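You operate a simulated robot arm through the tools that you are given. There is no shell and no other tool. Be economical: measure what you need, move in short steps, check, and stop when the job is done.

Carry out the task below with a simulated robot arm. There is one attempt and no reset: what you move stays moved.

TASK
Rinse the yellow and white brushes in the purple cup, hang them up and tip the water away.
Fine: the low table's DRY rack; water into the drain bowl; cup back in its holder; leave the other cups and the third brush.
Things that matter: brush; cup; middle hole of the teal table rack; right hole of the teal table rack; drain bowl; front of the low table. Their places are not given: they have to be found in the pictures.

It is judged by the outcome, as a careful person would: the job done as asked, and still so three seconds after it is handed in. It fails if anything else is knocked over, pushed out of place, dropped, spilled or broken.

THE ROBOT
A 7-joint arm with a two-finger parallel gripper, fixed in place. Base frame: the origin is at the foot of the arm, x ahead of it, y to its left, z up; the work surface is at about z = 56. Lengths are in cm, angles in degrees, forces in N, time in s.
With the tool pointing down near the work surface it reaches from about 12 to 60 cm from the base axis. Its first joint turns from -66.0 to 66.0 degrees. Payload 2.4 kg.
Tool frame: the origin (TCP) lies between the finger pads and is the grasp point; the fingertips stand 3 cm ahead of it; z points along the fingers, y is the line along which they close. The gripper opens to 9.4 cm. The fingers are 2.8 cm wide and 1 cm thick; the gripper's body (5 by 9.6 cm) begins 5.5 cm behind the TCP.
Orientation is that of the tool frame in the base frame, as a unit quaternion [x, y, z, w]. With the fingers straight down and closing along the base's y, the tool's x points along the base's -x, its y along +y and its z along -z.

THE INTERFACE
- The arm moves only by the tool play_rows. Its argument "deltas" is a list that holds one entry, the list of rows, each a list of 6 numbers: the shift along the tool's x, y, z in units of 250 mm (1.0 is 250 mm), then the turn, a rotation vector about the tool's x, y, z in units of 60 degrees (1.0 is 60 degrees). In form: [[[tx, ty, tz, wx, wy, wz], ...]]. A call has 1 to 12 rows; each row is the pose to reach, as a shift and turn from the pose commanded when the call began, along the tool's axes at that moment. "claw" is the opening, from 0 (shut) to 1 (fully open), set as the call begins (left out, the last holds). A call with a number of a shift or a turn outside -1 to 1 is refused whole. A row lasts 0.2 s, in which the tool goes at most 5 cm and 8.6 degrees; a call with a longer step from one row to the next is refused whole, and so is a gripper value outside its range. A pose out of reach is approached as far as the arm can. The call stops where the force on the tool passes 70 N (or 10 N more than at its start, if that is more) or the arm is blocked; 0.2 s more then pass. The fingers move at their own pace (about 15.3 cm/s each) and stop on an object; they squeeze with about 36 N. The grip force told is the motor's: it shows also when the fingers shut on nothing. Time passes only in rows, and 0.2 s behind the last, so rows that repeat a pose let the fingers close. It gives the time, the measured TCP pose, the force on the tool (base axes), the opening and the grip force at its end, in the units of the frame above (readings bear some noise).
- Cameras (640 x 400 px; columns grow to the right, rows downward): "scene" is fixed at [3.93, 48.14, 143.5]; the picture's right is [-0.69, -0.72, 0.00], its down [-0.48, 0.46, -0.74] and it looks along [0.54, -0.51, -0.67] (base axes); focal length 357 px, centre (320, 200). "wrist" rides on the gripper at [-3.7, 0, -5.8] in the tool frame; the picture's right is [0.00, -1.00, 0.00], its down [0.97, 0.00, -0.24] and it looks along [0.24, 0.00, 0.97] (tool axes); focal length 218 px, centre (320, 200).
- grab_frame(camera): a new picture of that camera. No time passes.
- point_at(camera, pixels): for up to 12 pixels [column, row] of the newest picture of that camera ("zoom" is the newest enlarged one), the place [x, y, z] in the base frame of the surface seen there, good to about 0.2 cm. No time passes.
- inspect(camera, box): a new picture of the part [left, top, right, bottom] of that camera's present view, enlarged. No time passes.
- close_job(): hands the job in; it is judged then, once.

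Work in short steps. Measure before you move; look again where a grasp or a placing could have gone wrong, and mend it. You have 80 turns and 46 pictures in all, the two below and enlarged ones among them. Open the gripper and draw the arm clear of the work before you hand the job in, unless the task says otherwise; then end with one line.

The tools are called after "Emit:" by a JSON object that holds its "fn" and its "kwargs". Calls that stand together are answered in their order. play_rows: Moves the arm, as the interface text tells. Its arguments: {"type":"object","properties":{"deltas":{"type":"array","items":{"type":"array","items":{"type":"array","items":{"type":"number"}}}},"claw":{"type":"number"}},"required":["deltas"]} The other tools are called the same way: grab_frame (camera) takes a picture; point_at (camera, pixels) gives the place of the surface under pixels of a picture; inspect (camera, box) takes an enlarged picture of a part of a camera's view; close_job () hands the job in.

At the start:

```text
t: 0.0
tool_pos: [47.25, -0.6, 101.71]
orientation: [0.0, 1.0, 0.0, 0.0]
force: [0.1, -0.7, -0.8]
opening: 9.39
finger_force: 0.1
```

scene: 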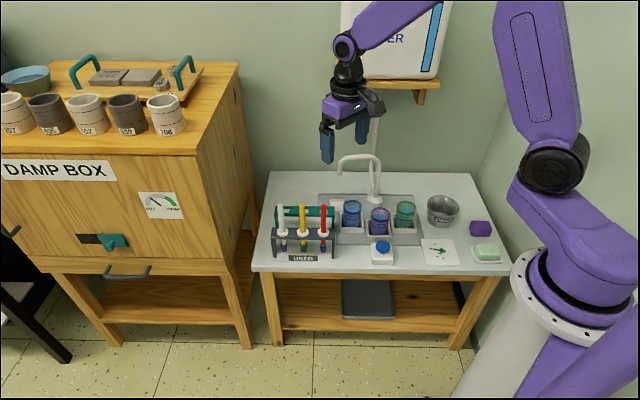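
wrist: 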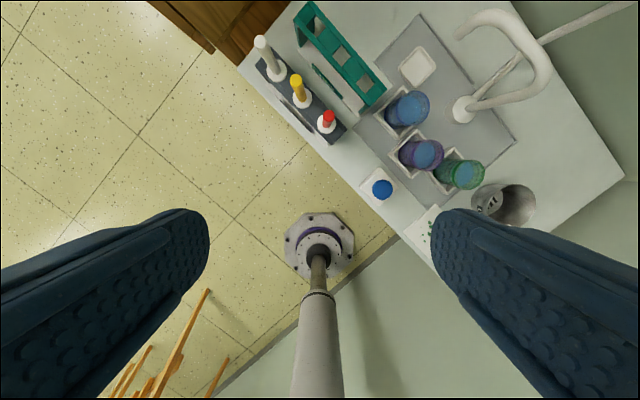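

The table sits around pixels (250-510, 170-270) in the scene picture. I'll enlarge it to identify the racks, cups and bowl.

Emit:
{"fn": "inspect", "kwargs": {"camera": "scene", "box": [250, 140, 410, 270]}}

Emit:
{"fn": "inspect", "kwargs": {"camera": "wrist", "box": [230, 0, 550, 220]}}

Emit:
{"fn": "inspect", "kwargs": {"camera": "scene", "box": [360, 160, 520, 290]}}

```text
3.08 times, centred on (330, 205) of scene
```

zoom: 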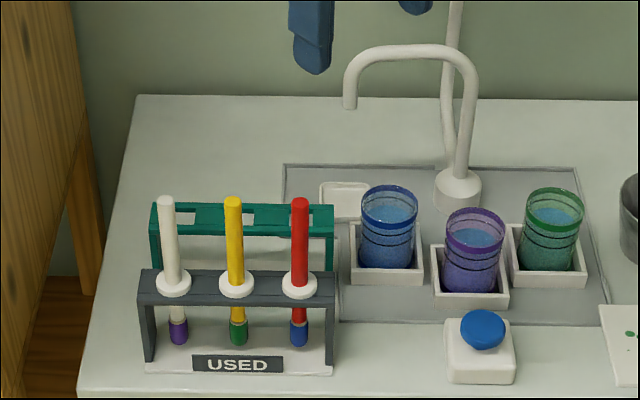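

```text
1.82 times, centred on (390, 110) of wrist
```

zoom: 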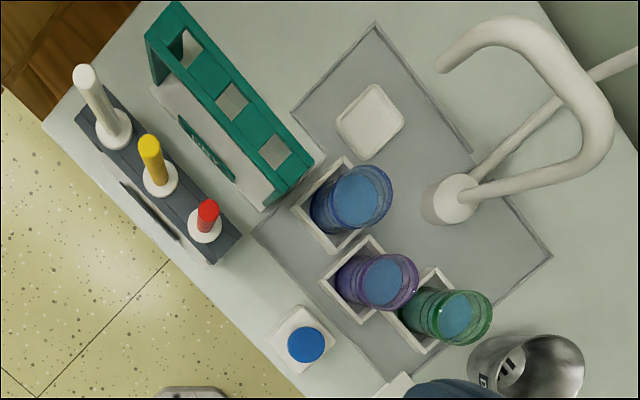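

```text
3.08 times, centred on (440, 225) of scene
```

zoom: 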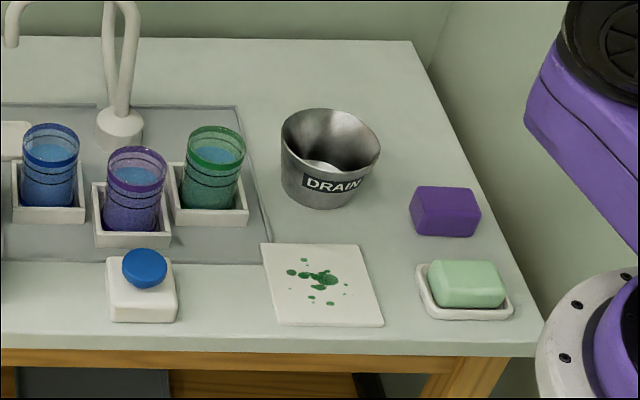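

Measuring the drain bowl, cups and table front in the newest enlargement, and the racks and brushes in the wrist picture.

Emit:
{"fn": "point_at", "kwargs": {"camera": "zoom", "pixels": [[282, 138], [380, 150], [330, 110], [335, 190], [318, 207], [108, 165], [166, 165], [138, 150], [137, 190], [130, 246], [150, 345], [145, 255]]}}

Emit:
{"fn": "point_at", "kwargs": {"camera": "wrist", "pixels": [[262, 42], [296, 80], [328, 116], [319, 26], [341, 54], [366, 83], [275, 73], [302, 99], [326, 123], [330, 45], [354, 68], [379, 95]]}}

```text
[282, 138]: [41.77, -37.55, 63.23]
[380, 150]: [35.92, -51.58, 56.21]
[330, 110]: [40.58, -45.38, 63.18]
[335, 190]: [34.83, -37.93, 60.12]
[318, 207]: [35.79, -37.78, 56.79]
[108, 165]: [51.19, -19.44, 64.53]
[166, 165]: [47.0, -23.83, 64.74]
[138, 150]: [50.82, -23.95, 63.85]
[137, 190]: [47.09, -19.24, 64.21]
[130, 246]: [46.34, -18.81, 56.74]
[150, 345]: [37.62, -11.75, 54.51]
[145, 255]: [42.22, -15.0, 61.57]
```

```text
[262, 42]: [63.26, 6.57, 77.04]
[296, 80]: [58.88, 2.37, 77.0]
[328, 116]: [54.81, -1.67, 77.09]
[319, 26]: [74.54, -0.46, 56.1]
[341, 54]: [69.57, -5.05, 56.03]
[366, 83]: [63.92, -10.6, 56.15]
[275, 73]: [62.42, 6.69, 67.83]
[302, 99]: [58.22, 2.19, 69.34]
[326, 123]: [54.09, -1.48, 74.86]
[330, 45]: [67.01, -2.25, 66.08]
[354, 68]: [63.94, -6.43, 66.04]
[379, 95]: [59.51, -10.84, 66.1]
```

The teal rack top is at z≈66 and brush tops at z≈77. I'll zoom on the racks to get hole centres and brush geometry.

Emit:
{"fn": "inspect", "kwargs": {"camera": "wrist", "box": [280, 0, 400, 120]}}

Emit:
{"fn": "inspect", "kwargs": {"camera": "scene", "box": [265, 185, 345, 265]}}

```text
3.33 times, centred on (340, 60) of wrist
```

zoom: 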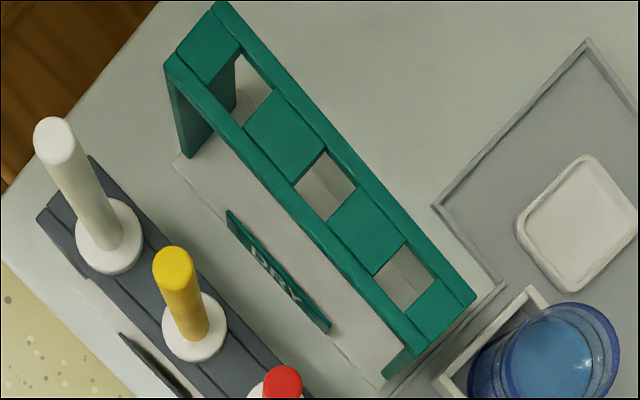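

```text
5.00 times, centred on (305, 225) of scene
```

zoom: 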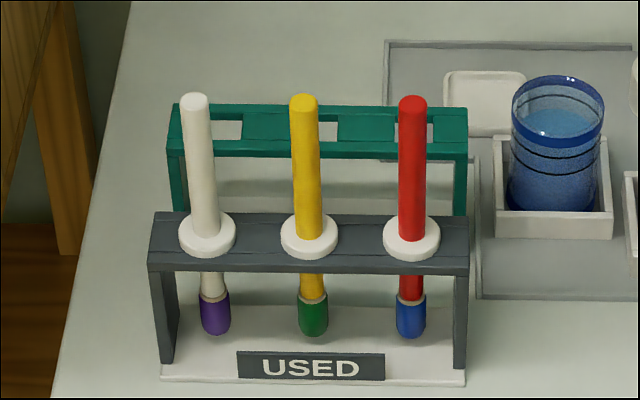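

Now brush heights: tops (195,98),(302,98), collars, bristle bottoms in the zoom.

Emit:
{"fn": "point_at", "kwargs": {"camera": "zoom", "pixels": [[195, 100], [303, 100], [205, 190], [310, 190], [207, 246], [309, 248], [216, 325], [313, 325], [313, 300], [245, 140], [450, 130], [310, 265]]}}

Emit:
{"fn": "inspect", "kwargs": {"camera": "scene", "box": [330, 140, 430, 240]}}

```text
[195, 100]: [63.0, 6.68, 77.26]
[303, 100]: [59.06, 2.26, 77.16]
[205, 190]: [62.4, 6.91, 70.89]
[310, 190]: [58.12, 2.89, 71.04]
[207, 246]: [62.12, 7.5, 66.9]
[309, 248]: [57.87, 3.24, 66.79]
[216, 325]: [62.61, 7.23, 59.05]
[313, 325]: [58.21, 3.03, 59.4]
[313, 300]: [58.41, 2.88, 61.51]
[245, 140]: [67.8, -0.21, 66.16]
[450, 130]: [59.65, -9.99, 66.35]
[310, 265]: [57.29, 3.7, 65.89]
```

```text
4.00 times, centred on (380, 190) of scene
```

zoom: 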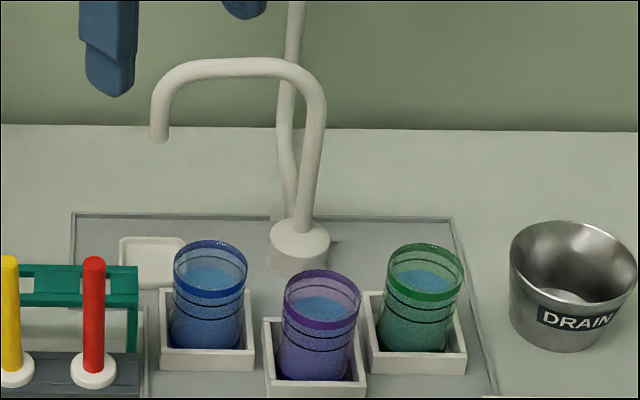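

Emit:
{"fn": "point_at", "kwargs": {"camera": "zoom", "pixels": [[285, 296], [359, 298], [321, 272], [320, 324], [320, 345], [315, 378], [322, 310], [157, 135], [205, 66], [315, 100], [300, 245], [215, 340]]}}

Emit:
{"fn": "point_at", "kwargs": {"camera": "wrist", "pixels": [[427, 153], [411, 154], [460, 20], [400, 156], [443, 155], [425, 138], [425, 169], [383, 170], [460, 173], [505, 205], [520, 190], [407, 105]]}}

```text
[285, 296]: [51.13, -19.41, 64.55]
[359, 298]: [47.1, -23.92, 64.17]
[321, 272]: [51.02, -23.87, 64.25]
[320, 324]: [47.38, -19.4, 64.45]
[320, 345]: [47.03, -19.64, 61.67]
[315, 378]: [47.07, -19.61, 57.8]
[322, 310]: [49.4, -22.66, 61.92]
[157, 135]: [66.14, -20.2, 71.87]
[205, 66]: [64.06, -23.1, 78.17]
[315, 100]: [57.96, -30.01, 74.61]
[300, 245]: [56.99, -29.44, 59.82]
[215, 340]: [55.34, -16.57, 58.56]
```

```text
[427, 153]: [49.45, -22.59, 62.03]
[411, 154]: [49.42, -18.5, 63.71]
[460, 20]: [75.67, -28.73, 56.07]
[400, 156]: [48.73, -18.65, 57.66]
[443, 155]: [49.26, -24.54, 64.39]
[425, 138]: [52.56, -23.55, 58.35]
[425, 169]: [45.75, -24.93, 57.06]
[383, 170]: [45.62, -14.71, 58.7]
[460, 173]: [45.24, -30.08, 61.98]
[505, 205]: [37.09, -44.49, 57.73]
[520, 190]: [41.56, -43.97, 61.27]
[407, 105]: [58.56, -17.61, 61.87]
```

Yellow axis ≈(58.7,2.4), white ≈(62.9,6.5), hole middle ≈(65.7,-4.2), right ≈(61.5,-8.5), purple cup (49.1,-21.65) rim z 64.5, water z 62. Before grasping, I'll test whether a vertical tool can reach above the far (middle) hole, moving high first.

Emit:
{"fn": "play_rows", "kwargs": {"deltas": [[[-0.148, -0.029, 0.094, 0, 0, 0], [-0.295, -0.058, 0.187, 0, 0, 0], [-0.443, -0.086, 0.281, 0, 0, 0], [-0.59, -0.115, 0.374, 0, 0, 0], [-0.738, -0.144, 0.468, 0, 0, 0], [-0.738, -0.144, 0.648, 0, 0, 0], [-0.738, -0.144, 0.828, 0, 0, 0], [-0.738, -0.144, 0.868, 0, 0, 0], [-0.738, -0.144, 0.868, 0, 0, 0]]], "claw": 0.45}}

```text
t: 2.0
tool_pos: [65.83, -4.07, 79.89]
orientation: [0.001, 1.0, 0.0, 0.0]
force: [0.4, -1.1, -0.7]
opening: 4.22
finger_force: 0.0
```

Reached at z 80. Going down further to z≈72.5 to test (fingertips 69.5, rack 66).

Emit:
{"fn": "play_rows", "kwargs": {"deltas": [[[0, 0, 0.12, 0, 0, 0], [0, 0, 0.24, 0, 0, 0], [0, 0, 0.3, 0, 0, 0], [0, 0, 0.3, 0, 0, 0]]]}}

Emit:
{"fn": "grab_frame", "kwargs": {"camera": "wrist"}}

```text
t: 3.0
tool_pos: [65.8, -4.12, 72.34]
orientation: [0.0, 1.0, 0.0, 0.0]
force: [-0.2, -0.3, -0.6]
opening: 4.25
finger_force: 0.1
```

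```text
37 pictures are left
```

wrist: 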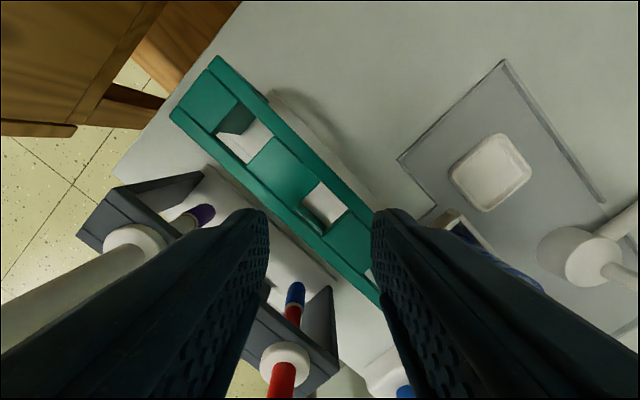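

Vertical tool works here. Enlarging for a precise hole centre from close range.

Emit:
{"fn": "inspect", "kwargs": {"camera": "wrist", "box": [260, 150, 390, 250]}}

```text
4.00 times, centred on (325, 200) of wrist
```

zoom: 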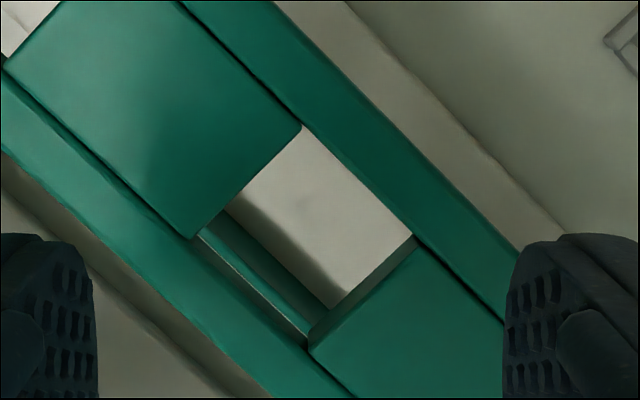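

Emit:
{"fn": "point_at", "kwargs": {"camera": "zoom", "pixels": [[302, 118], [422, 237], [310, 356], [189, 237], [255, 170], [370, 290], [150, 130], [420, 320]]}}

```text
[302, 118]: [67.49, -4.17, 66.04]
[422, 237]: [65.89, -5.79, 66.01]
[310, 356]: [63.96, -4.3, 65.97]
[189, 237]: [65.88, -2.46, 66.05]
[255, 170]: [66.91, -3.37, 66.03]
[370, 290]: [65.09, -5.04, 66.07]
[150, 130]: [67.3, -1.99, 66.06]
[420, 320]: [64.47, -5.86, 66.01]
```

Middle hole centre = (65.75,-4.18); right hole ≈ (61.55,-8.4). Lifting, then hovering over the yellow brush at (58.7,2.4,84).

Emit:
{"fn": "play_rows", "kwargs": {"deltas": [[[0, 0, -0.16, 0, 0, 0], [0, 0, -0.32, 0, 0, 0], [0, 0, -0.46, 0, 0, 0], [0.1, 0.094, -0.46, 0, 0, 0], [0.2, 0.188, -0.46, 0, 0, 0], [0.28, 0.264, -0.46, 0, 0, 0], [0.28, 0.264, -0.46, 0, 0, 0]]]}}

Emit:
{"fn": "grab_frame", "kwargs": {"camera": "wrist"}}

```text
t: 4.6
tool_pos: [58.6, 2.34, 83.85]
orientation: [0.0, 1.0, 0.0, 0.0]
force: [-0.6, -0.7, -0.2]
opening: 4.22
finger_force: 0.1
```

```text
35 pictures are left
```

wrist: 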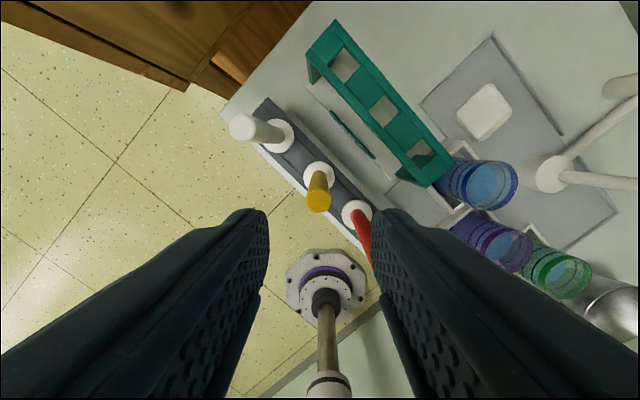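

Emit:
{"fn": "point_at", "kwargs": {"camera": "wrist", "pixels": [[318, 200], [318, 191], [318, 209], [308, 200], [328, 200], [318, 164], [303, 175], [335, 175], [242, 127], [280, 120], [293, 136], [360, 216]]}}

Emit:
{"fn": "inspect", "kwargs": {"camera": "wrist", "box": [270, 150, 370, 230]}}

```text
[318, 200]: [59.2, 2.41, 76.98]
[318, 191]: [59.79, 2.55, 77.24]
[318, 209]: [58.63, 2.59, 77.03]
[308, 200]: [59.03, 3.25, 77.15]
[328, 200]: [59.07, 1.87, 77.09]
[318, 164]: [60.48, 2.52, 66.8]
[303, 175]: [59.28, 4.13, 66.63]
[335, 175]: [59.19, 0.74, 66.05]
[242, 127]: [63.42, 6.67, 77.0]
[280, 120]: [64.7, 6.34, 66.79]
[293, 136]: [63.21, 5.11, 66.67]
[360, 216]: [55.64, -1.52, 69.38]
```

```text
5.00 times, centred on (320, 190) of wrist
```

zoom: 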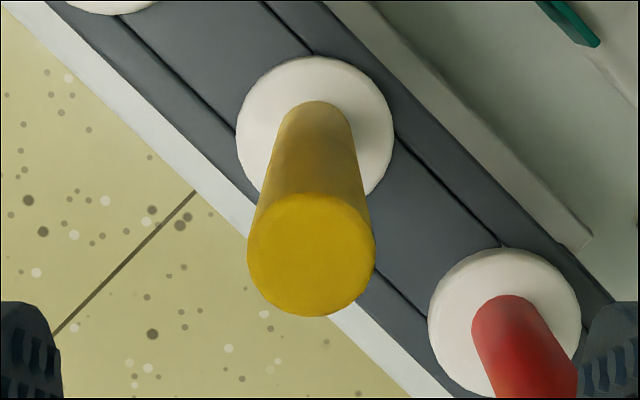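

Yellow axis is (59.1,2.45), collar top 66.8. Centre on it and descend to TCP z 73, then close.

Emit:
{"fn": "play_rows", "kwargs": {"deltas": [[[-0.016, 0.002, 0, 0, 0, 0], [-0.016, 0.002, 0.12, 0, 0, 0], [-0.016, 0.002, 0.24, 0, 0, 0], [-0.016, 0.002, 0.36, 0, 0, 0], [-0.016, 0.002, 0.44, 0, 0, 0], [-0.016, 0.002, 0.44, 0, 0, 0]]]}}

Emit:
{"fn": "play_rows", "kwargs": {"deltas": [[[0, 0, 0, 0, 0, 0], [0, 0, 0, 0, 0, 0], [0, 0, 0, 0, 0, 0]]], "claw": 0}}

Emit:
{"fn": "grab_frame", "kwargs": {"camera": "scene"}}

```text
t: 6.0
tool_pos: [59.03, 2.46, 72.99]
orientation: [0.0, 1.0, 0.001, 0.001]
force: [0.0, 0.2, 0.7]
opening: 4.23
finger_force: 0.0
```

```text
t: 6.8
tool_pos: [59.0, 2.44, 72.98]
orientation: [0.0, 1.0, 0.0, 0.0]
force: [-0.1, -0.4, 0.9]
opening: 1.51
finger_force: 35.9
```

```text
33 pictures are left
```

scene: 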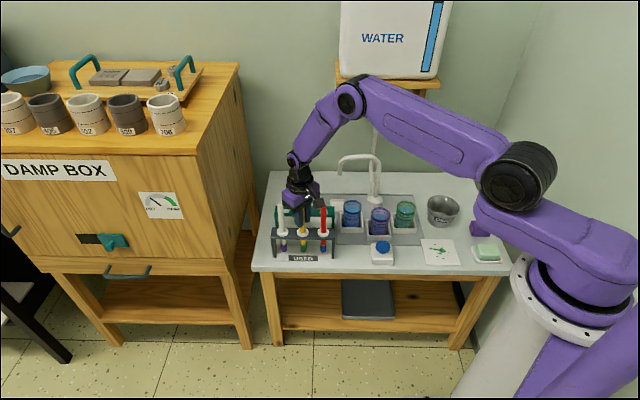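

Gripped (opening 1.51). Lift 10.5 cm, go inward to x=50 to pass the red brush, then to over the purple cup (49.1,-21.65).

Emit:
{"fn": "play_rows", "kwargs": {"deltas": [[[0, 0, -0.1, 0, 0, 0], [0, 0, -0.21, 0, 0, 0], [0, 0, -0.32, 0, 0, 0], [0, 0, -0.42, 0, 0, 0], [0.12, 0, -0.42, 0, 0, 0], [0.24, 0, -0.42, 0, 0, 0], [0.364, 0, -0.42, 0, 0, 0], [0.37, -0.16, -0.42, 0, 0, 0], [0.376, -0.32, -0.42, 0, 0, 0], [0.382, -0.48, -0.42, 0, 0, 0], [0.388, -0.64, -0.42, 0, 0, 0], [0.394, -0.8, -0.42, 0, 0, 0]]]}}

Emit:
{"fn": "play_rows", "kwargs": {"deltas": [[[0.006, -0.082, 0, 0, 0, 0], [0.006, -0.164, 0, 0, 0, 0], [0.006, -0.164, 0, 0, 0, 0]]]}}

Emit:
{"fn": "grab_frame", "kwargs": {"camera": "wrist"}}

Emit:
{"fn": "inspect", "kwargs": {"camera": "scene", "box": [300, 120, 460, 260]}}

```text
t: 9.4
tool_pos: [49.24, -17.39, 83.44]
orientation: [0.0, 1.0, 0.0, 0.0]
force: [0.2, 0.4, -0.2]
opening: 1.5
finger_force: 35.4
```

```text
t: 10.2
tool_pos: [49.09, -21.67, 83.42]
orientation: [0.0, 1.0, 0.0, 0.0]
force: [-0.3, 0.2, -1.5]
opening: 1.51
finger_force: 35.7
```

```text
32 pictures are left
```

wrist: 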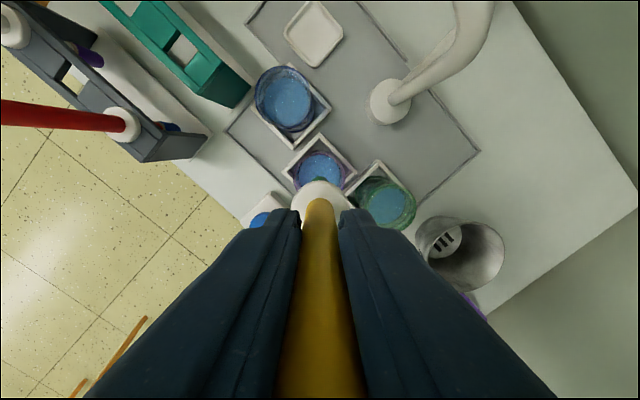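

```text
2.86 times, centred on (380, 190) of scene
```

zoom: 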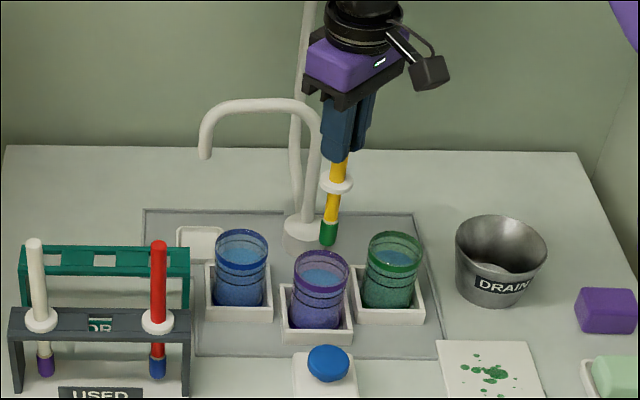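

Check brush verticality: bristle tip (328,235), collar (337,185).

Emit:
{"fn": "point_at", "kwargs": {"camera": "zoom", "pixels": [[328, 240], [329, 232], [333, 210], [336, 184], [338, 172]]}}

```text
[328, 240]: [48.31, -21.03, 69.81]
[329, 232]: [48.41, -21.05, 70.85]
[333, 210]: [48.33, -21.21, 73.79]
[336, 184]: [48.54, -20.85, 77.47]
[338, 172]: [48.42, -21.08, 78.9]
```

Brush is vertical, tip ≈ 14.2 below TCP. Dip to TCP z≈73.2 (tip ≈59, water 62) and swish gently.

Emit:
{"fn": "play_rows", "kwargs": {"deltas": [[[0, 0, 0.1, 0, 0, 0], [0, 0, 0.2, 0, 0, 0], [0, 0, 0.3, 0, 0, 0], [0, 0, 0.37, 0, 0, 0], [0, 0, 0.41, 0, 0, 0], [0, 0, 0.41, 0, 0, 0]]]}}

Emit:
{"fn": "play_rows", "kwargs": {"deltas": [[[0.024, 0, 0, 0, 0, 0], [0, 0.024, 0, 0, 0, 0], [-0.024, 0, 0, 0, 0, 0], [0, -0.024, 0, 0, 0, 0], [0.024, 0, 0, 0, 0, 0], [0, 0.024, 0, 0, 0, 0], [-0.024, 0, 0, 0, 0, 0], [0, -0.024, 0, 0, 0, 0], [0, 0, -0.04, 0, 0, 0], [0, 0, 0, 0, 0, 0], [0, 0, -0.04, 0, 0, 0], [0, 0, 0, 0, 0, 0]]]}}

Emit:
{"fn": "inspect", "kwargs": {"camera": "scene", "box": [330, 160, 430, 260]}}

```text
t: 11.6
tool_pos: [49.21, -21.6, 73.29]
orientation: [0.0, 1.0, 0.0, 0.0]
force: [-0.3, 0.7, 0.2]
opening: 1.52
finger_force: 36.0
```

```text
t: 14.2
tool_pos: [49.13, -21.55, 73.12]
orientation: [0.0, 1.0, 0.0, -0.001]
force: [0.8, -1.4, -0.2]
opening: 1.51
finger_force: 35.9
```

```text
4.00 times, centred on (380, 210) of scene
```

zoom: 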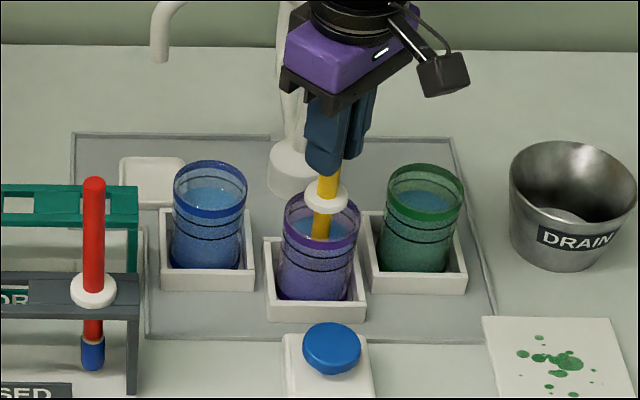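

Dipped in the water. One more swish round, then lift and look at whether the green paint is off.

Emit:
{"fn": "play_rows", "kwargs": {"deltas": [[[0.028, 0, 0, 0, 0, 0], [0, 0.028, 0, 0, 0, 0], [-0.028, 0, 0, 0, 0, 0], [0, -0.028, 0, 0, 0, 0], [0.028, 0, 0, 0, 0, 0], [-0.028, 0, 0, 0, 0, 0], [0.028, 0, 0, 0, 0, 0], [-0.028, 0, 0, 0, 0, 0], [0, 0, 0, 0, 0, 0]]]}}

Emit:
{"fn": "play_rows", "kwargs": {"deltas": [[[0, 0, -0.08, 0, 0, 0], [0, 0, -0.16, 0, 0, 0], [0, 0, -0.26, 0, 0, 0], [0, 0, -0.36, 0, 0, 0], [0, 0, -0.41, 0, 0, 0], [0, 0, -0.41, 0, 0, 0], [0, 0, -0.41, 0, 0, 0]]]}}

Emit:
{"fn": "inspect", "kwargs": {"camera": "scene", "box": [330, 160, 430, 260]}}

```text
t: 16.2
tool_pos: [49.14, -21.7, 73.2]
orientation: [0.001, 1.0, 0.001, 0.0]
force: [-0.8, 0.1, 0.1]
opening: 1.51
finger_force: 35.6
```

```text
t: 17.8
tool_pos: [49.1, -21.52, 83.48]
orientation: [0.0, 1.0, 0.0, 0.0]
force: [0.4, -0.7, -0.2]
opening: 1.51
finger_force: 35.2
```

```text
4.00 times, centred on (380, 210) of scene
```

zoom: 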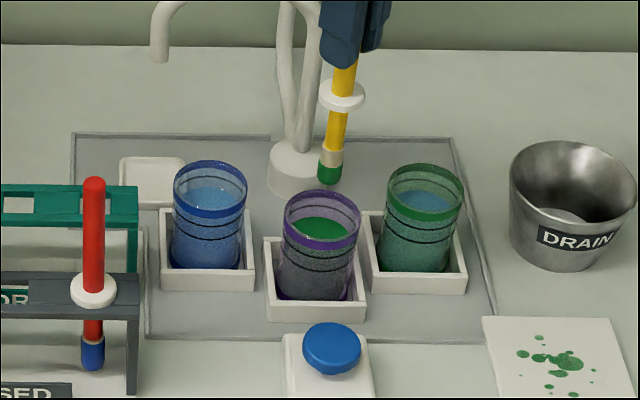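

The water turned green; check the bristles closely.

Emit:
{"fn": "inspect", "kwargs": {"camera": "scene", "box": [392, 170, 432, 212]}}

Emit:
{"fn": "inspect", "kwargs": {"camera": "scene", "box": [390, 175, 420, 210]}}

```text
9.52 times, centred on (412, 191) of scene
```

zoom: 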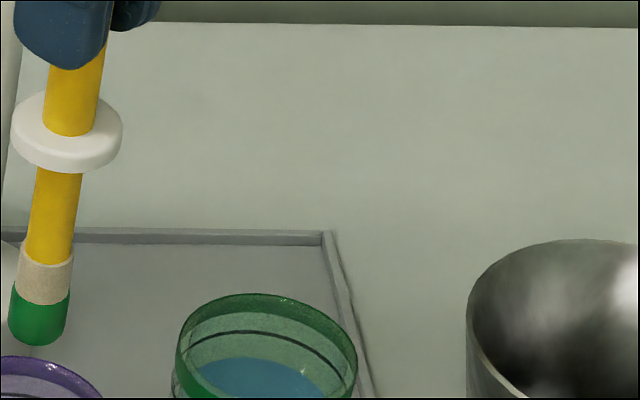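

```text
11.43 times, centred on (405, 192) of scene
```

zoom: 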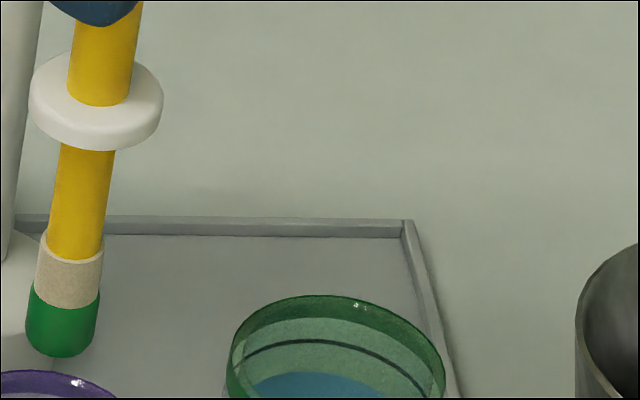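

Rinsing is progressing: the upper half is clean, the tip still green. Dip again and swish more.

Emit:
{"fn": "play_rows", "kwargs": {"deltas": [[[0, 0, 0.1, 0, 0, 0], [0, 0, 0.2, 0, 0, 0], [0, 0, 0.3, 0, 0, 0], [0, 0, 0.37, 0, 0, 0], [0, 0, 0.41, 0, 0, 0], [0.03, 0, 0.41, 0, 0, 0], [0, 0.03, 0.41, 0, 0, 0], [-0.03, 0, 0.41, 0, 0, 0], [0, -0.03, 0.41, 0, 0, 0], [0.03, 0, 0.41, 0, 0, 0], [-0.03, 0, 0.41, 0, 0, 0], [0, 0, 0.41, 0, 0, 0]]]}}

Emit:
{"fn": "play_rows", "kwargs": {"deltas": [[[0.03, 0, 0, 0, 0, 0], [-0.03, 0, 0, 0, 0, 0], [0.03, 0, 0, 0, 0, 0], [-0.03, 0, 0, 0, 0, 0], [0, 0.03, 0, 0, 0, 0], [0, -0.03, 0, 0, 0, 0], [0, 0.03, 0, 0, 0, 0], [0, -0.03, 0, 0, 0, 0], [0, 0, -0.04, 0, 0, 0], [0, 0, 0, 0, 0, 0], [0, 0, -0.04, 0, 0, 0], [0, 0, 0, 0, 0, 0]]]}}

Emit:
{"fn": "play_rows", "kwargs": {"deltas": [[[0.03, 0, 0, 0, 0, 0], [-0.03, 0, 0, 0, 0, 0], [0.03, 0, 0, 0, 0, 0], [-0.03, 0, 0, 0, 0, 0], [0, 0.03, 0, 0, 0, 0], [0, -0.03, 0, 0, 0, 0], [0, 0.03, 0, 0, 0, 0], [0, -0.03, 0, 0, 0, 0], [0.03, 0, 0, 0, 0, 0], [-0.03, 0, 0, 0, 0, 0], [0, 0, 0, 0, 0, 0]]]}}

Emit:
{"fn": "play_rows", "kwargs": {"deltas": [[[0, 0, -0.08, 0, 0, 0], [0, 0, -0.16, 0, 0, 0], [0, 0, -0.26, 0, 0, 0], [0, 0, -0.36, 0, 0, 0], [0, 0, -0.41, 0, 0, 0], [0, 0, -0.41, 0, 0, 0]]]}}

Emit:
{"fn": "inspect", "kwargs": {"camera": "scene", "box": [360, 170, 430, 230]}}

```text
t: 20.4
tool_pos: [49.15, -21.64, 73.23]
orientation: [0.0, 1.0, 0.0, 0.0]
force: [0.0, 1.1, -0.4]
opening: 1.5
finger_force: 36.0
```

```text
t: 23.0
tool_pos: [49.08, -21.68, 73.17]
orientation: [-0.001, 1.0, 0.0, -0.001]
force: [-0.4, 0.7, -0.6]
opening: 1.49
finger_force: 36.4
```

```text
t: 25.4
tool_pos: [48.98, -21.56, 73.2]
orientation: [0.0, 1.0, 0.001, 0.0]
force: [0.6, -1.4, 0.0]
opening: 1.49
finger_force: 35.2
```

```text
t: 26.8
tool_pos: [49.16, -21.73, 83.36]
orientation: [0.0, 1.0, 0.0, 0.0]
force: [0.3, -0.5, -0.9]
opening: 1.5
finger_force: 36.5
```

```text
6.67 times, centred on (395, 200) of scene
```

zoom: 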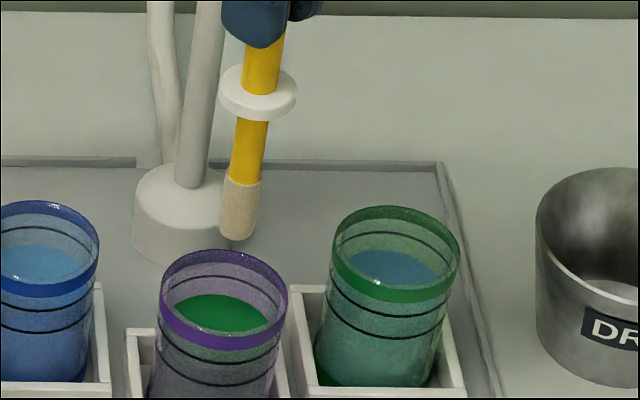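

Yellow is clean. Carry to over the middle hole (65.75,-4.18), still at z 83.5.

Emit:
{"fn": "play_rows", "kwargs": {"deltas": [[[-0.111, 0.116, 0, 0, 0, 0], [-0.222, 0.233, 0, 0, 0, 0], [-0.333, 0.35, 0, 0, 0, 0], [-0.444, 0.466, 0, 0, 0, 0], [-0.555, 0.583, 0, 0, 0, 0], [-0.666, 0.699, 0, 0, 0, 0], [-0.666, 0.699, 0, 0, 0, 0], [-0.666, 0.699, 0.06, 0, 0, 0], [-0.666, 0.699, 0.06, 0, 0, 0]]]}}

Emit:
{"fn": "inspect", "kwargs": {"camera": "scene", "box": [265, 175, 365, 260]}}

Emit:
{"fn": "grab_frame", "kwargs": {"camera": "wrist"}}

```text
t: 28.8
tool_pos: [65.75, -4.1, 81.95]
orientation: [0.0, 1.0, 0.0, -0.001]
force: [0.6, 0.1, 0.0]
opening: 1.49
finger_force: 36.3
```

```text
4.71 times, centred on (315, 218) of scene
```

zoom: 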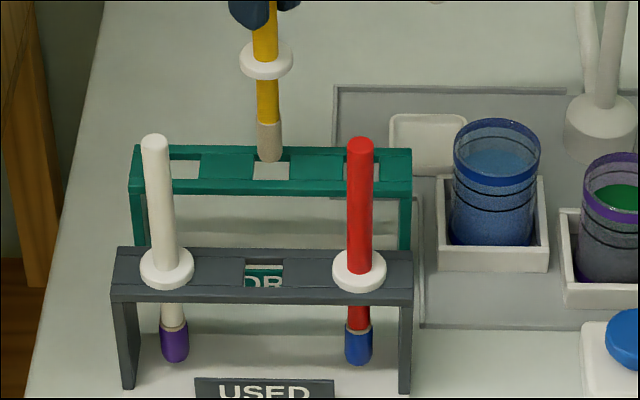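

```text
24 pictures are left
```

wrist: 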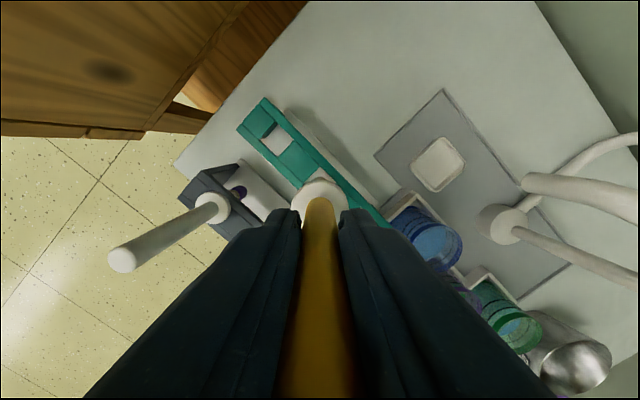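

Tip is over the middle hole. Descend partway first and check force, then to seat.

Emit:
{"fn": "play_rows", "kwargs": {"deltas": [[[0, 0, 0.06, 0, 0, 0], [0, 0, 0.12, 0, 0, 0], [0, 0, 0.12, 0, 0, 0]]]}}

Emit:
{"fn": "play_rows", "kwargs": {"deltas": [[[0, 0, 0.08, 0, 0, 0], [0, 0, 0.16, 0, 0, 0], [0, 0, 0.22, 0, 0, 0], [0, 0, 0.228, 0, 0, 0], [0, 0, 0.228, 0, 0, 0]]]}}

Emit:
{"fn": "inspect", "kwargs": {"camera": "scene", "box": [265, 175, 365, 260]}}

```text
t: 29.6
tool_pos: [65.82, -4.22, 79.12]
orientation: [-0.001, 1.0, 0.0, 0.001]
force: [-0.2, -0.7, -0.4]
opening: 1.48
finger_force: 35.9
```

```text
t: 30.8
tool_pos: [65.74, -4.21, 73.24]
orientation: [0.0, 1.0, -0.001, -0.001]
force: [0.3, 0.1, -0.2]
opening: 1.51
finger_force: 35.6
```

```text
4.71 times, centred on (315, 218) of scene
```

zoom: 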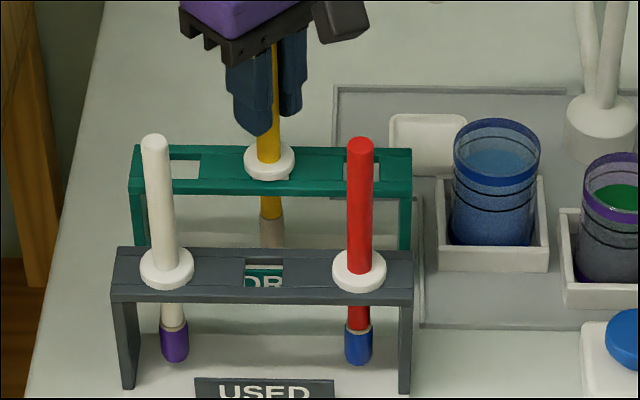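

Seated with collar on the rack. Release to 0.4 and lift straight, then hover over white (63.3,6.6).

Emit:
{"fn": "play_rows", "kwargs": {"deltas": [[[0, 0, 0, 0, 0, 0], [0, 0, 0, 0, 0, 0], [0, 0, 0, 0, 0, 0]]], "claw": 0.4}}

Emit:
{"fn": "play_rows", "kwargs": {"deltas": [[[0, 0, -0.12, 0, 0, 0], [0, 0, -0.24, 0, 0, 0], [0, 0, -0.36, 0, 0, 0], [0, 0, -0.44, 0, 0, 0], [0.033, 0.144, -0.44, 0, 0, 0], [0.066, 0.288, -0.44, 0, 0, 0], [0.098, 0.431, -0.44, 0, 0, 0], [0.098, 0.431, -0.44, 0, 0, 0]]]}}

Emit:
{"fn": "inspect", "kwargs": {"camera": "wrist", "box": [270, 130, 430, 230]}}

Emit:
{"fn": "inspect", "kwargs": {"camera": "scene", "box": [265, 165, 375, 260]}}

```text
t: 31.6
tool_pos: [65.8, -4.21, 73.24]
orientation: [0.0, 1.0, 0.0, -0.001]
force: [0.0, 0.0, 0.1]
opening: 3.74
finger_force: 0.1
```

```text
t: 33.4
tool_pos: [63.15, 6.68, 84.25]
orientation: [0.0, 1.0, 0.0, 0.0]
force: [0.2, 0.1, 0.5]
opening: 3.75
finger_force: 0.0
```

```text
4.00 times, centred on (350, 180) of wrist
```

zoom: 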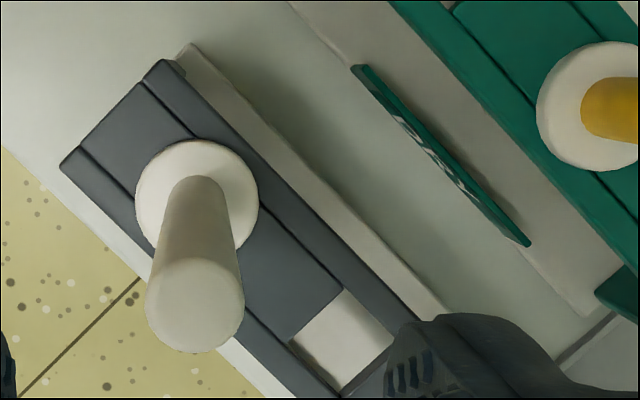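

```text
4.21 times, centred on (320, 212) of scene
```

zoom: 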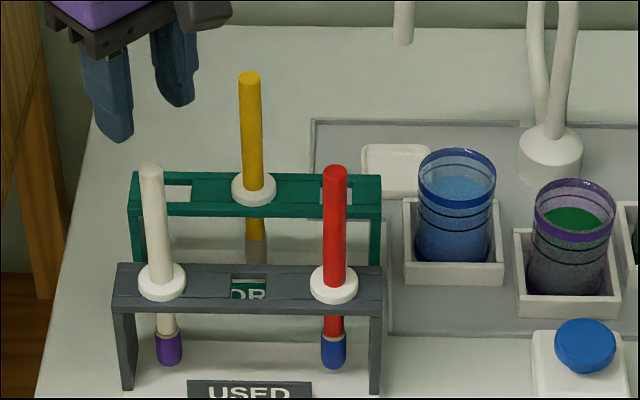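

Yellow stands well in the middle hole. White's axis computes to (63.3,6.65): directly below. Descend to z 73 and close.

Emit:
{"fn": "play_rows", "kwargs": {"deltas": [[[0, 0.002, 0.12, 0, 0, 0], [0, 0.002, 0.24, 0, 0, 0], [0, 0.002, 0.36, 0, 0, 0], [0, 0.002, 0.452, 0, 0, 0], [0, 0.002, 0.452, 0, 0, 0]]]}}

Emit:
{"fn": "play_rows", "kwargs": {"deltas": [[[0, 0, 0, 0, 0, 0], [0, 0, 0, 0, 0, 0], [0, 0, 0, 0, 0, 0]]], "claw": 0}}

```text
t: 34.6
tool_pos: [63.42, 6.46, 72.88]
orientation: [0.0, 1.0, 0.0, 0.0]
force: [0.2, 0.7, 0.7]
opening: 3.76
finger_force: 0.0
```

```text
t: 35.4
tool_pos: [63.46, 6.57, 72.87]
orientation: [0.001, 1.0, 0.0, 0.0]
force: [-0.5, 0.5, -0.5]
opening: 1.51
finger_force: 35.5
```

Gripped. Lift and carry via x≈50 to over the purple cup.

Emit:
{"fn": "play_rows", "kwargs": {"deltas": [[[0, 0, -0.1, 0, 0, 0], [0, 0, -0.21, 0, 0, 0], [0, 0, -0.32, 0, 0, 0], [0, 0, -0.42, 0, 0, 0], [0.13, 0, -0.42, 0, 0, 0], [0.26, 0, -0.42, 0, 0, 0], [0.39, 0, -0.42, 0, 0, 0], [0.532, 0, -0.42, 0, 0, 0], [0.538, -0.16, -0.42, 0, 0, 0], [0.542, -0.32, -0.42, 0, 0, 0], [0.548, -0.48, -0.42, 0, 0, 0], [0.552, -0.64, -0.42, 0, 0, 0]]]}}

Emit:
{"fn": "play_rows", "kwargs": {"deltas": [[[0.004, -0.16, 0, 0, 0, 0], [0.01, -0.32, 0, 0, 0, 0], [0.016, -0.42, 0, 0, 0, 0], [0.016, -0.492, 0, 0, 0, 0], [0.016, -0.492, 0, 0, 0, 0]]]}}

Emit:
{"fn": "inspect", "kwargs": {"camera": "scene", "box": [330, 160, 430, 250]}}

```text
t: 38.0
tool_pos: [49.54, -9.38, 83.4]
orientation: [0.0, 1.0, 0.0, 0.001]
force: [1.1, 0.1, -0.3]
opening: 1.49
finger_force: 35.9
```

```text
t: 39.2
tool_pos: [49.13, -21.73, 83.44]
orientation: [0.0, 1.0, 0.0, 0.0]
force: [-1.0, -0.2, -0.8]
opening: 1.49
finger_force: 35.8
```

```text
4.44 times, centred on (380, 205) of scene
```

zoom: 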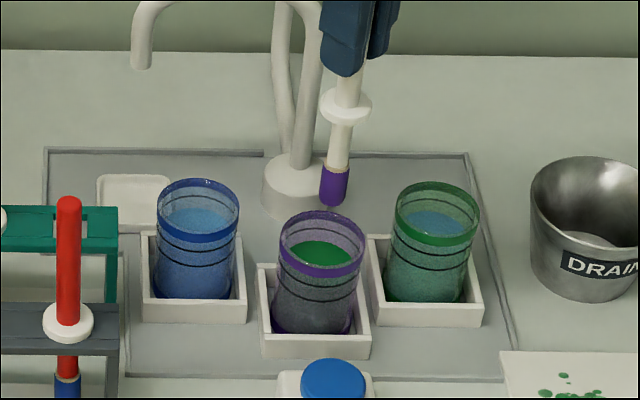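

White brush is over the cup. Dip and swish as before (same depth), with enough strokes.

Emit:
{"fn": "play_rows", "kwargs": {"deltas": [[[0, 0, 0.1, 0, 0, 0], [0, 0, 0.2, 0, 0, 0], [0, 0, 0.3, 0, 0, 0], [0, 0, 0.37, 0, 0, 0], [0, 0, 0.41, 0, 0, 0], [0.03, 0, 0.41, 0, 0, 0], [0, 0.03, 0.41, 0, 0, 0], [-0.03, 0, 0.41, 0, 0, 0], [0, -0.03, 0.41, 0, 0, 0], [0.03, 0, 0.41, 0, 0, 0], [-0.03, 0, 0.41, 0, 0, 0], [0, 0, 0.41, 0, 0, 0]]]}}

Emit:
{"fn": "play_rows", "kwargs": {"deltas": [[[0.03, 0, 0, 0, 0, 0], [-0.03, 0, 0, 0, 0, 0], [0.03, 0, 0, 0, 0, 0], [-0.03, 0, 0, 0, 0, 0], [0, 0.03, 0, 0, 0, 0], [0, -0.03, 0, 0, 0, 0], [0, 0.03, 0, 0, 0, 0], [0, -0.03, 0, 0, 0, 0], [0, 0, -0.04, 0, 0, 0], [0, 0, 0, 0, 0, 0], [0, 0, -0.04, 0, 0, 0], [0, 0, 0, 0, 0, 0]]]}}

Emit:
{"fn": "play_rows", "kwargs": {"deltas": [[[0.03, 0, 0, 0, 0, 0], [-0.03, 0, 0, 0, 0, 0], [0.03, 0, 0, 0, 0, 0], [-0.03, 0, 0, 0, 0, 0], [0, 0.03, 0, 0, 0, 0], [0, -0.03, 0, 0, 0, 0], [0, 0.03, 0, 0, 0, 0], [0, -0.03, 0, 0, 0, 0], [0.03, 0, 0, 0, 0, 0], [-0.03, 0, 0, 0, 0, 0], [0, 0, 0, 0, 0, 0]]]}}

Emit:
{"fn": "play_rows", "kwargs": {"deltas": [[[0.03, 0, 0, 0, 0, 0], [-0.03, 0, 0, 0, 0, 0], [0.03, 0, 0, 0, 0, 0], [-0.03, 0, 0, 0, 0, 0], [0, 0.03, 0, 0, 0, 0], [0, -0.03, 0, 0, 0, 0], [0, 0.03, 0, 0, 0, 0], [0, -0.03, 0, 0, 0, 0], [0.03, 0, 0, 0, 0, 0], [-0.03, 0, 0, 0, 0, 0], [0, 0, 0, 0, 0, 0]]]}}

Emit:
{"fn": "play_rows", "kwargs": {"deltas": [[[0, 0, -0.08, 0, 0, 0], [0, 0, -0.16, 0, 0, 0], [0, 0, -0.26, 0, 0, 0], [0, 0, -0.36, 0, 0, 0], [0, 0, -0.41, 0, 0, 0], [0, 0, -0.41, 0, 0, 0]]]}}

Emit:
{"fn": "inspect", "kwargs": {"camera": "scene", "box": [350, 170, 430, 240]}}

```text
t: 41.8
tool_pos: [49.08, -21.69, 73.14]
orientation: [0.0, 1.0, 0.0, 0.0]
force: [-0.1, -0.2, -0.4]
opening: 1.52
finger_force: 35.9
```

```text
t: 44.4
tool_pos: [49.22, -21.66, 73.26]
orientation: [0.0, 1.0, 0.0, 0.0]
force: [0.7, -1.1, -0.5]
opening: 1.49
finger_force: 35.7
```

```text
t: 46.8
tool_pos: [49.07, -21.64, 73.35]
orientation: [0.0, 1.0, 0.0, 0.001]
force: [-0.6, 0.7, 0.4]
opening: 1.49
finger_force: 36.1
```

```text
t: 49.2
tool_pos: [49.06, -21.64, 73.17]
orientation: [0.0, 1.0, 0.0, 0.0]
force: [-0.8, -0.4, 0.1]
opening: 1.49
finger_force: 36.2
```

```text
t: 50.6
tool_pos: [48.98, -21.61, 83.56]
orientation: [0.0, 1.0, 0.001, 0.0]
force: [0.6, 0.3, -1.1]
opening: 1.53
finger_force: 36.0
```

```text
5.71 times, centred on (390, 205) of scene
```

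zoom: 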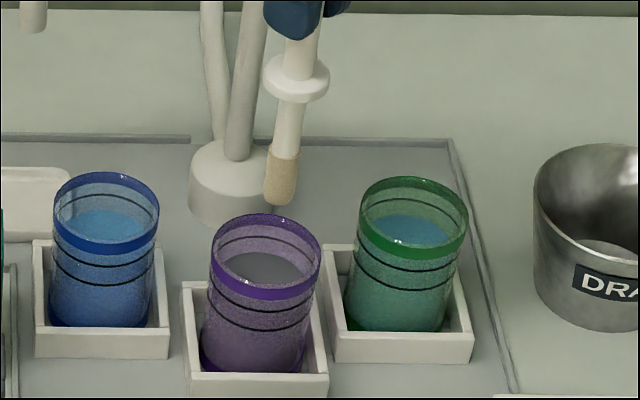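

White is clean too. Carry to the right hole (61.55,-8.4).

Emit:
{"fn": "play_rows", "kwargs": {"deltas": [[[-0.1, 0.106, 0, 0, 0, 0], [-0.2, 0.212, 0, 0, 0, 0], [-0.3, 0.318, 0, 0, 0, 0], [-0.4, 0.424, 0, 0, 0, 0], [-0.498, 0.53, 0, 0, 0, 0], [-0.498, 0.53, 0, 0, 0, 0], [-0.498, 0.53, 0.06, 0, 0, 0], [-0.498, 0.53, 0.06, 0, 0, 0]]]}}

Emit:
{"fn": "inspect", "kwargs": {"camera": "scene", "box": [285, 165, 375, 250]}}

```text
t: 52.4
tool_pos: [61.5, -8.35, 81.95]
orientation: [0.001, 1.0, -0.001, -0.001]
force: [0.2, -0.1, 0.1]
opening: 1.5
finger_force: 35.8
```

```text
4.71 times, centred on (330, 208) of scene
```

zoom: 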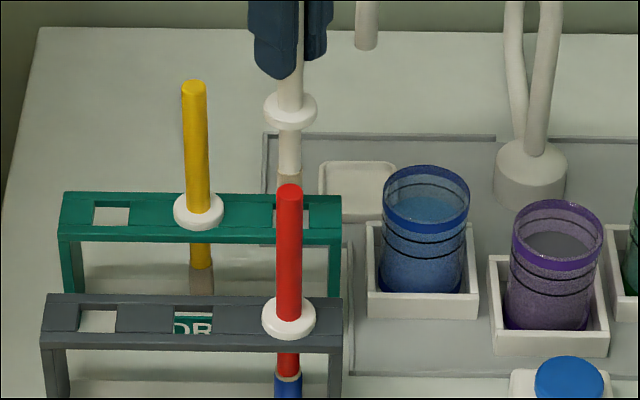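

Aligned (brush column ~290, hole 273-308). Descend stepwise and release.

Emit:
{"fn": "play_rows", "kwargs": {"deltas": [[[0, 0, 0.06, 0, 0, 0], [0, 0, 0.12, 0, 0, 0], [0, 0, 0.12, 0, 0, 0]]]}}

Emit:
{"fn": "play_rows", "kwargs": {"deltas": [[[0, 0, 0.08, 0, 0, 0], [0, 0, 0.16, 0, 0, 0], [0, 0, 0.22, 0, 0, 0], [0, 0, 0.228, 0, 0, 0], [0, 0, 0.228, 0, 0, 0]]]}}

Emit:
{"fn": "inspect", "kwargs": {"camera": "scene", "box": [285, 165, 375, 250]}}

```text
t: 53.2
tool_pos: [61.6, -8.31, 78.97]
orientation: [0.0, 1.0, 0.0, 0.0]
force: [-0.3, -0.1, -0.6]
opening: 1.51
finger_force: 36.1
```

```text
t: 54.4
tool_pos: [61.53, -8.38, 73.15]
orientation: [-0.001, 1.0, 0.0, 0.0]
force: [0.3, 0.0, 0.0]
opening: 1.5
finger_force: 36.4
```

```text
4.71 times, centred on (330, 208) of scene
```

zoom: 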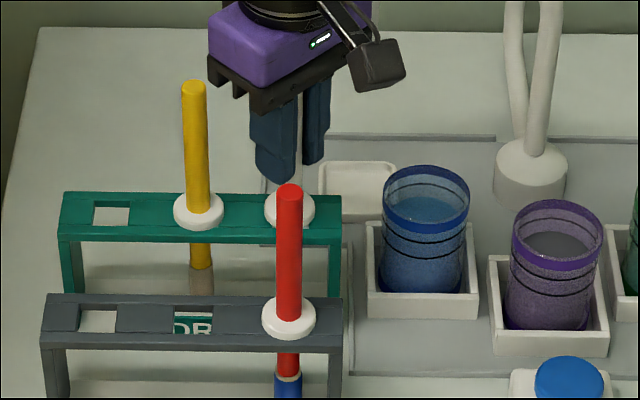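

Seated. Release, lift clear, and move over to the cup side at height to look at cup and bowl.

Emit:
{"fn": "play_rows", "kwargs": {"deltas": [[[0, 0, 0, 0, 0, 0], [0, 0, 0, 0, 0, 0], [0, 0, 0, 0, 0, 0]]], "claw": 0.4}}

Emit:
{"fn": "play_rows", "kwargs": {"deltas": [[[0, 0, -0.12, 0, 0, 0], [0, 0, -0.24, 0, 0, 0], [0, 0, -0.36, 0, 0, 0], [0, 0, -0.44, 0, 0, 0], [0.124, -0.132, -0.44, 0, 0, 0], [0.249, -0.265, -0.44, 0, 0, 0], [0.373, -0.397, -0.44, 0, 0, 0], [0.498, -0.53, -0.44, 0, 0, 0], [0.498, -0.53, -0.44, 0, 0, 0]]]}}

Emit:
{"fn": "grab_frame", "kwargs": {"camera": "wrist"}}

Emit:
{"fn": "inspect", "kwargs": {"camera": "scene", "box": [285, 165, 375, 250]}}

```text
t: 55.2
tool_pos: [61.63, -8.4, 73.17]
orientation: [0.0, 1.0, -0.001, 0.0]
force: [0.1, 0.4, 0.7]
opening: 3.74
finger_force: 0.1
```

```text
t: 57.2
tool_pos: [49.06, -21.74, 84.33]
orientation: [0.0, 1.0, 0.0, 0.0]
force: [-0.4, 0.2, -0.8]
opening: 3.76
finger_force: 0.1
```

```text
16 pictures are left
```

wrist: 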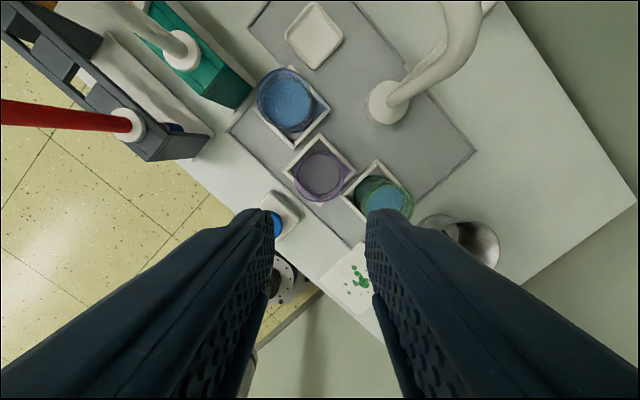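

```text
4.71 times, centred on (330, 208) of scene
```

zoom: 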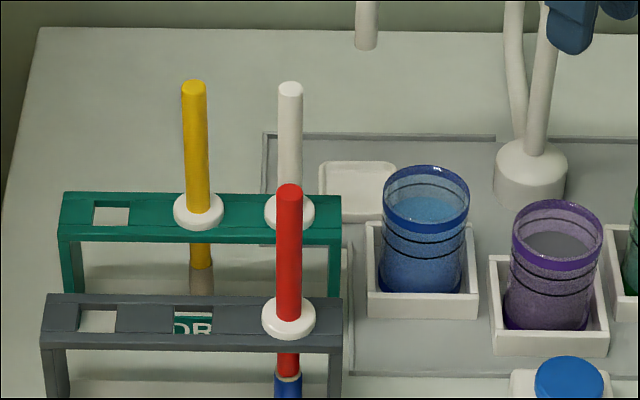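

Both brushes hang properly. Measure cup, holder and neighbours in the wrist picture, and the bowl in a scene enlargement.

Emit:
{"fn": "point_at", "kwargs": {"camera": "wrist", "pixels": [[294, 176], [345, 176], [319, 151], [319, 200], [319, 176], [357, 165], [318, 137], [283, 172], [388, 218], [411, 200], [386, 182], [360, 200]]}}

Emit:
{"fn": "inspect", "kwargs": {"camera": "scene", "box": [410, 180, 500, 245]}}

```text
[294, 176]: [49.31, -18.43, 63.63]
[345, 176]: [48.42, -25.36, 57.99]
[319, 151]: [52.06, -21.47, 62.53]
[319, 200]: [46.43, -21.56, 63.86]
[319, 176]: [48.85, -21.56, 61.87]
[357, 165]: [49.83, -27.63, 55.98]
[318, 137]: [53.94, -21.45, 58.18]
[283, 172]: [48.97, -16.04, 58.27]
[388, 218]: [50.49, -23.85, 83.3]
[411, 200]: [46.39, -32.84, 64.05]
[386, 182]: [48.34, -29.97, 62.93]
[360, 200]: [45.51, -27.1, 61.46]
```

```text
6.15 times, centred on (455, 212) of scene
```

zoom: 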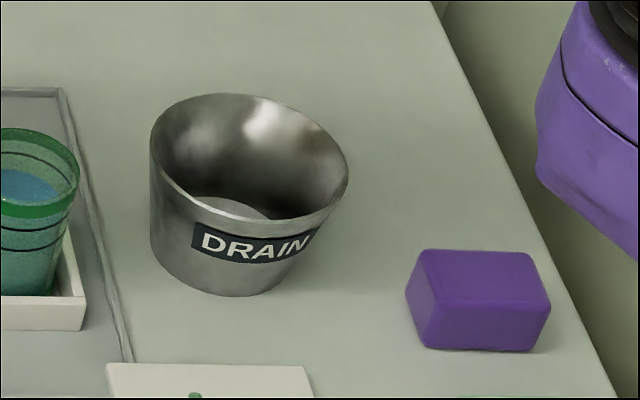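

Emit:
{"fn": "point_at", "kwargs": {"camera": "zoom", "pixels": [[151, 150], [348, 165], [250, 96], [250, 218], [190, 200], [310, 212], [190, 108], [325, 130], [165, 265], [240, 294], [290, 270], [240, 208]]}}

```text
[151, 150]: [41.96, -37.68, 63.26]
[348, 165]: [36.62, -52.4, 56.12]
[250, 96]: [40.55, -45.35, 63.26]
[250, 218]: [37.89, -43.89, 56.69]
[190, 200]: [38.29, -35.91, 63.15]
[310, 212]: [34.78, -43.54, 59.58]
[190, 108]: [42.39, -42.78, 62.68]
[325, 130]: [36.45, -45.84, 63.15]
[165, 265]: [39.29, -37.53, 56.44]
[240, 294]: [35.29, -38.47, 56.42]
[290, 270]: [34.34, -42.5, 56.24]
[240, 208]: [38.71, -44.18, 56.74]
```

Bowl rim circle fits centre (38,-41), R≈5.1, z 63.2. Cup centre (49.15,-21.6). Open to 7.6 cm, descend around the cup to TCP z 62.2.

Emit:
{"fn": "play_rows", "kwargs": {"deltas": [[[0, 0, 0.15, 0, 0, 0], [0, 0, 0.3, 0, 0, 0], [0, 0, 0.45, 0, 0, 0], [0, 0, 0.58, 0, 0, 0], [0, 0.001, 0.68, 0, 0, 0], [0, 0.001, 0.68, 0, 0, 0]]], "claw": 0.81}}

Emit:
{"fn": "grab_frame", "kwargs": {"camera": "wrist"}}

```text
t: 58.6
tool_pos: [49.12, -21.8, 67.29]
orientation: [0.0, 1.0, 0.001, -0.001]
force: [-0.2, 0.5, 0.1]
opening: 7.62
finger_force: 0.0
```

```text
13 pictures are left
```

wrist: 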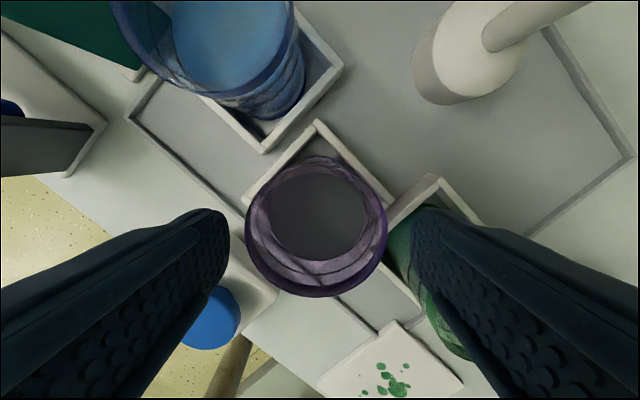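

Emit:
{"fn": "point_at", "kwargs": {"camera": "wrist", "pixels": [[395, 245], [425, 290], [445, 330], [455, 212], [430, 205], [246, 235], [386, 235], [316, 295]]}}

```text
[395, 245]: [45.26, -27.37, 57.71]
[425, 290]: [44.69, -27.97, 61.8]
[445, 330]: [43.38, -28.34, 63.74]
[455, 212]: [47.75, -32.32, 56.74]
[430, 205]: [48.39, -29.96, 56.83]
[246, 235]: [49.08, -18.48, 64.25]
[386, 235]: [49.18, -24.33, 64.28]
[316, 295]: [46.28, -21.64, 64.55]
```

Clear of the green cup (its edge y≈-27.3 at x 45). Shift +0.2 in y, descend to 62.2, then close.

Emit:
{"fn": "play_rows", "kwargs": {"deltas": [[[-0.002, 0.008, 0.04, 0, 0, 0], [-0.002, 0.008, 0.1, 0, 0, 0], [-0.002, 0.008, 0.16, 0, 0, 0], [-0.002, 0.008, 0.205, 0, 0, 0], [-0.002, 0.008, 0.205, 0, 0, 0]]]}}

Emit:
{"fn": "play_rows", "kwargs": {"deltas": [[[0, 0, 0, 0, 0, 0], [0, 0, 0, 0, 0, 0], [0, 0, 0, 0, 0, 0]]], "claw": 0}}

```text
t: 59.8
tool_pos: [49.11, -21.39, 62.04]
orientation: [0.0, 1.0, 0.001, 0.0]
force: [0.6, 0.4, 0.0]
opening: 7.61
finger_force: 0.1
```

```text
t: 60.6
tool_pos: [49.19, -21.4, 62.11]
orientation: [0.0, 1.0, 0.0, -0.001]
force: [0.2, 0.2, 0.4]
opening: 5.8
finger_force: 36.6
```

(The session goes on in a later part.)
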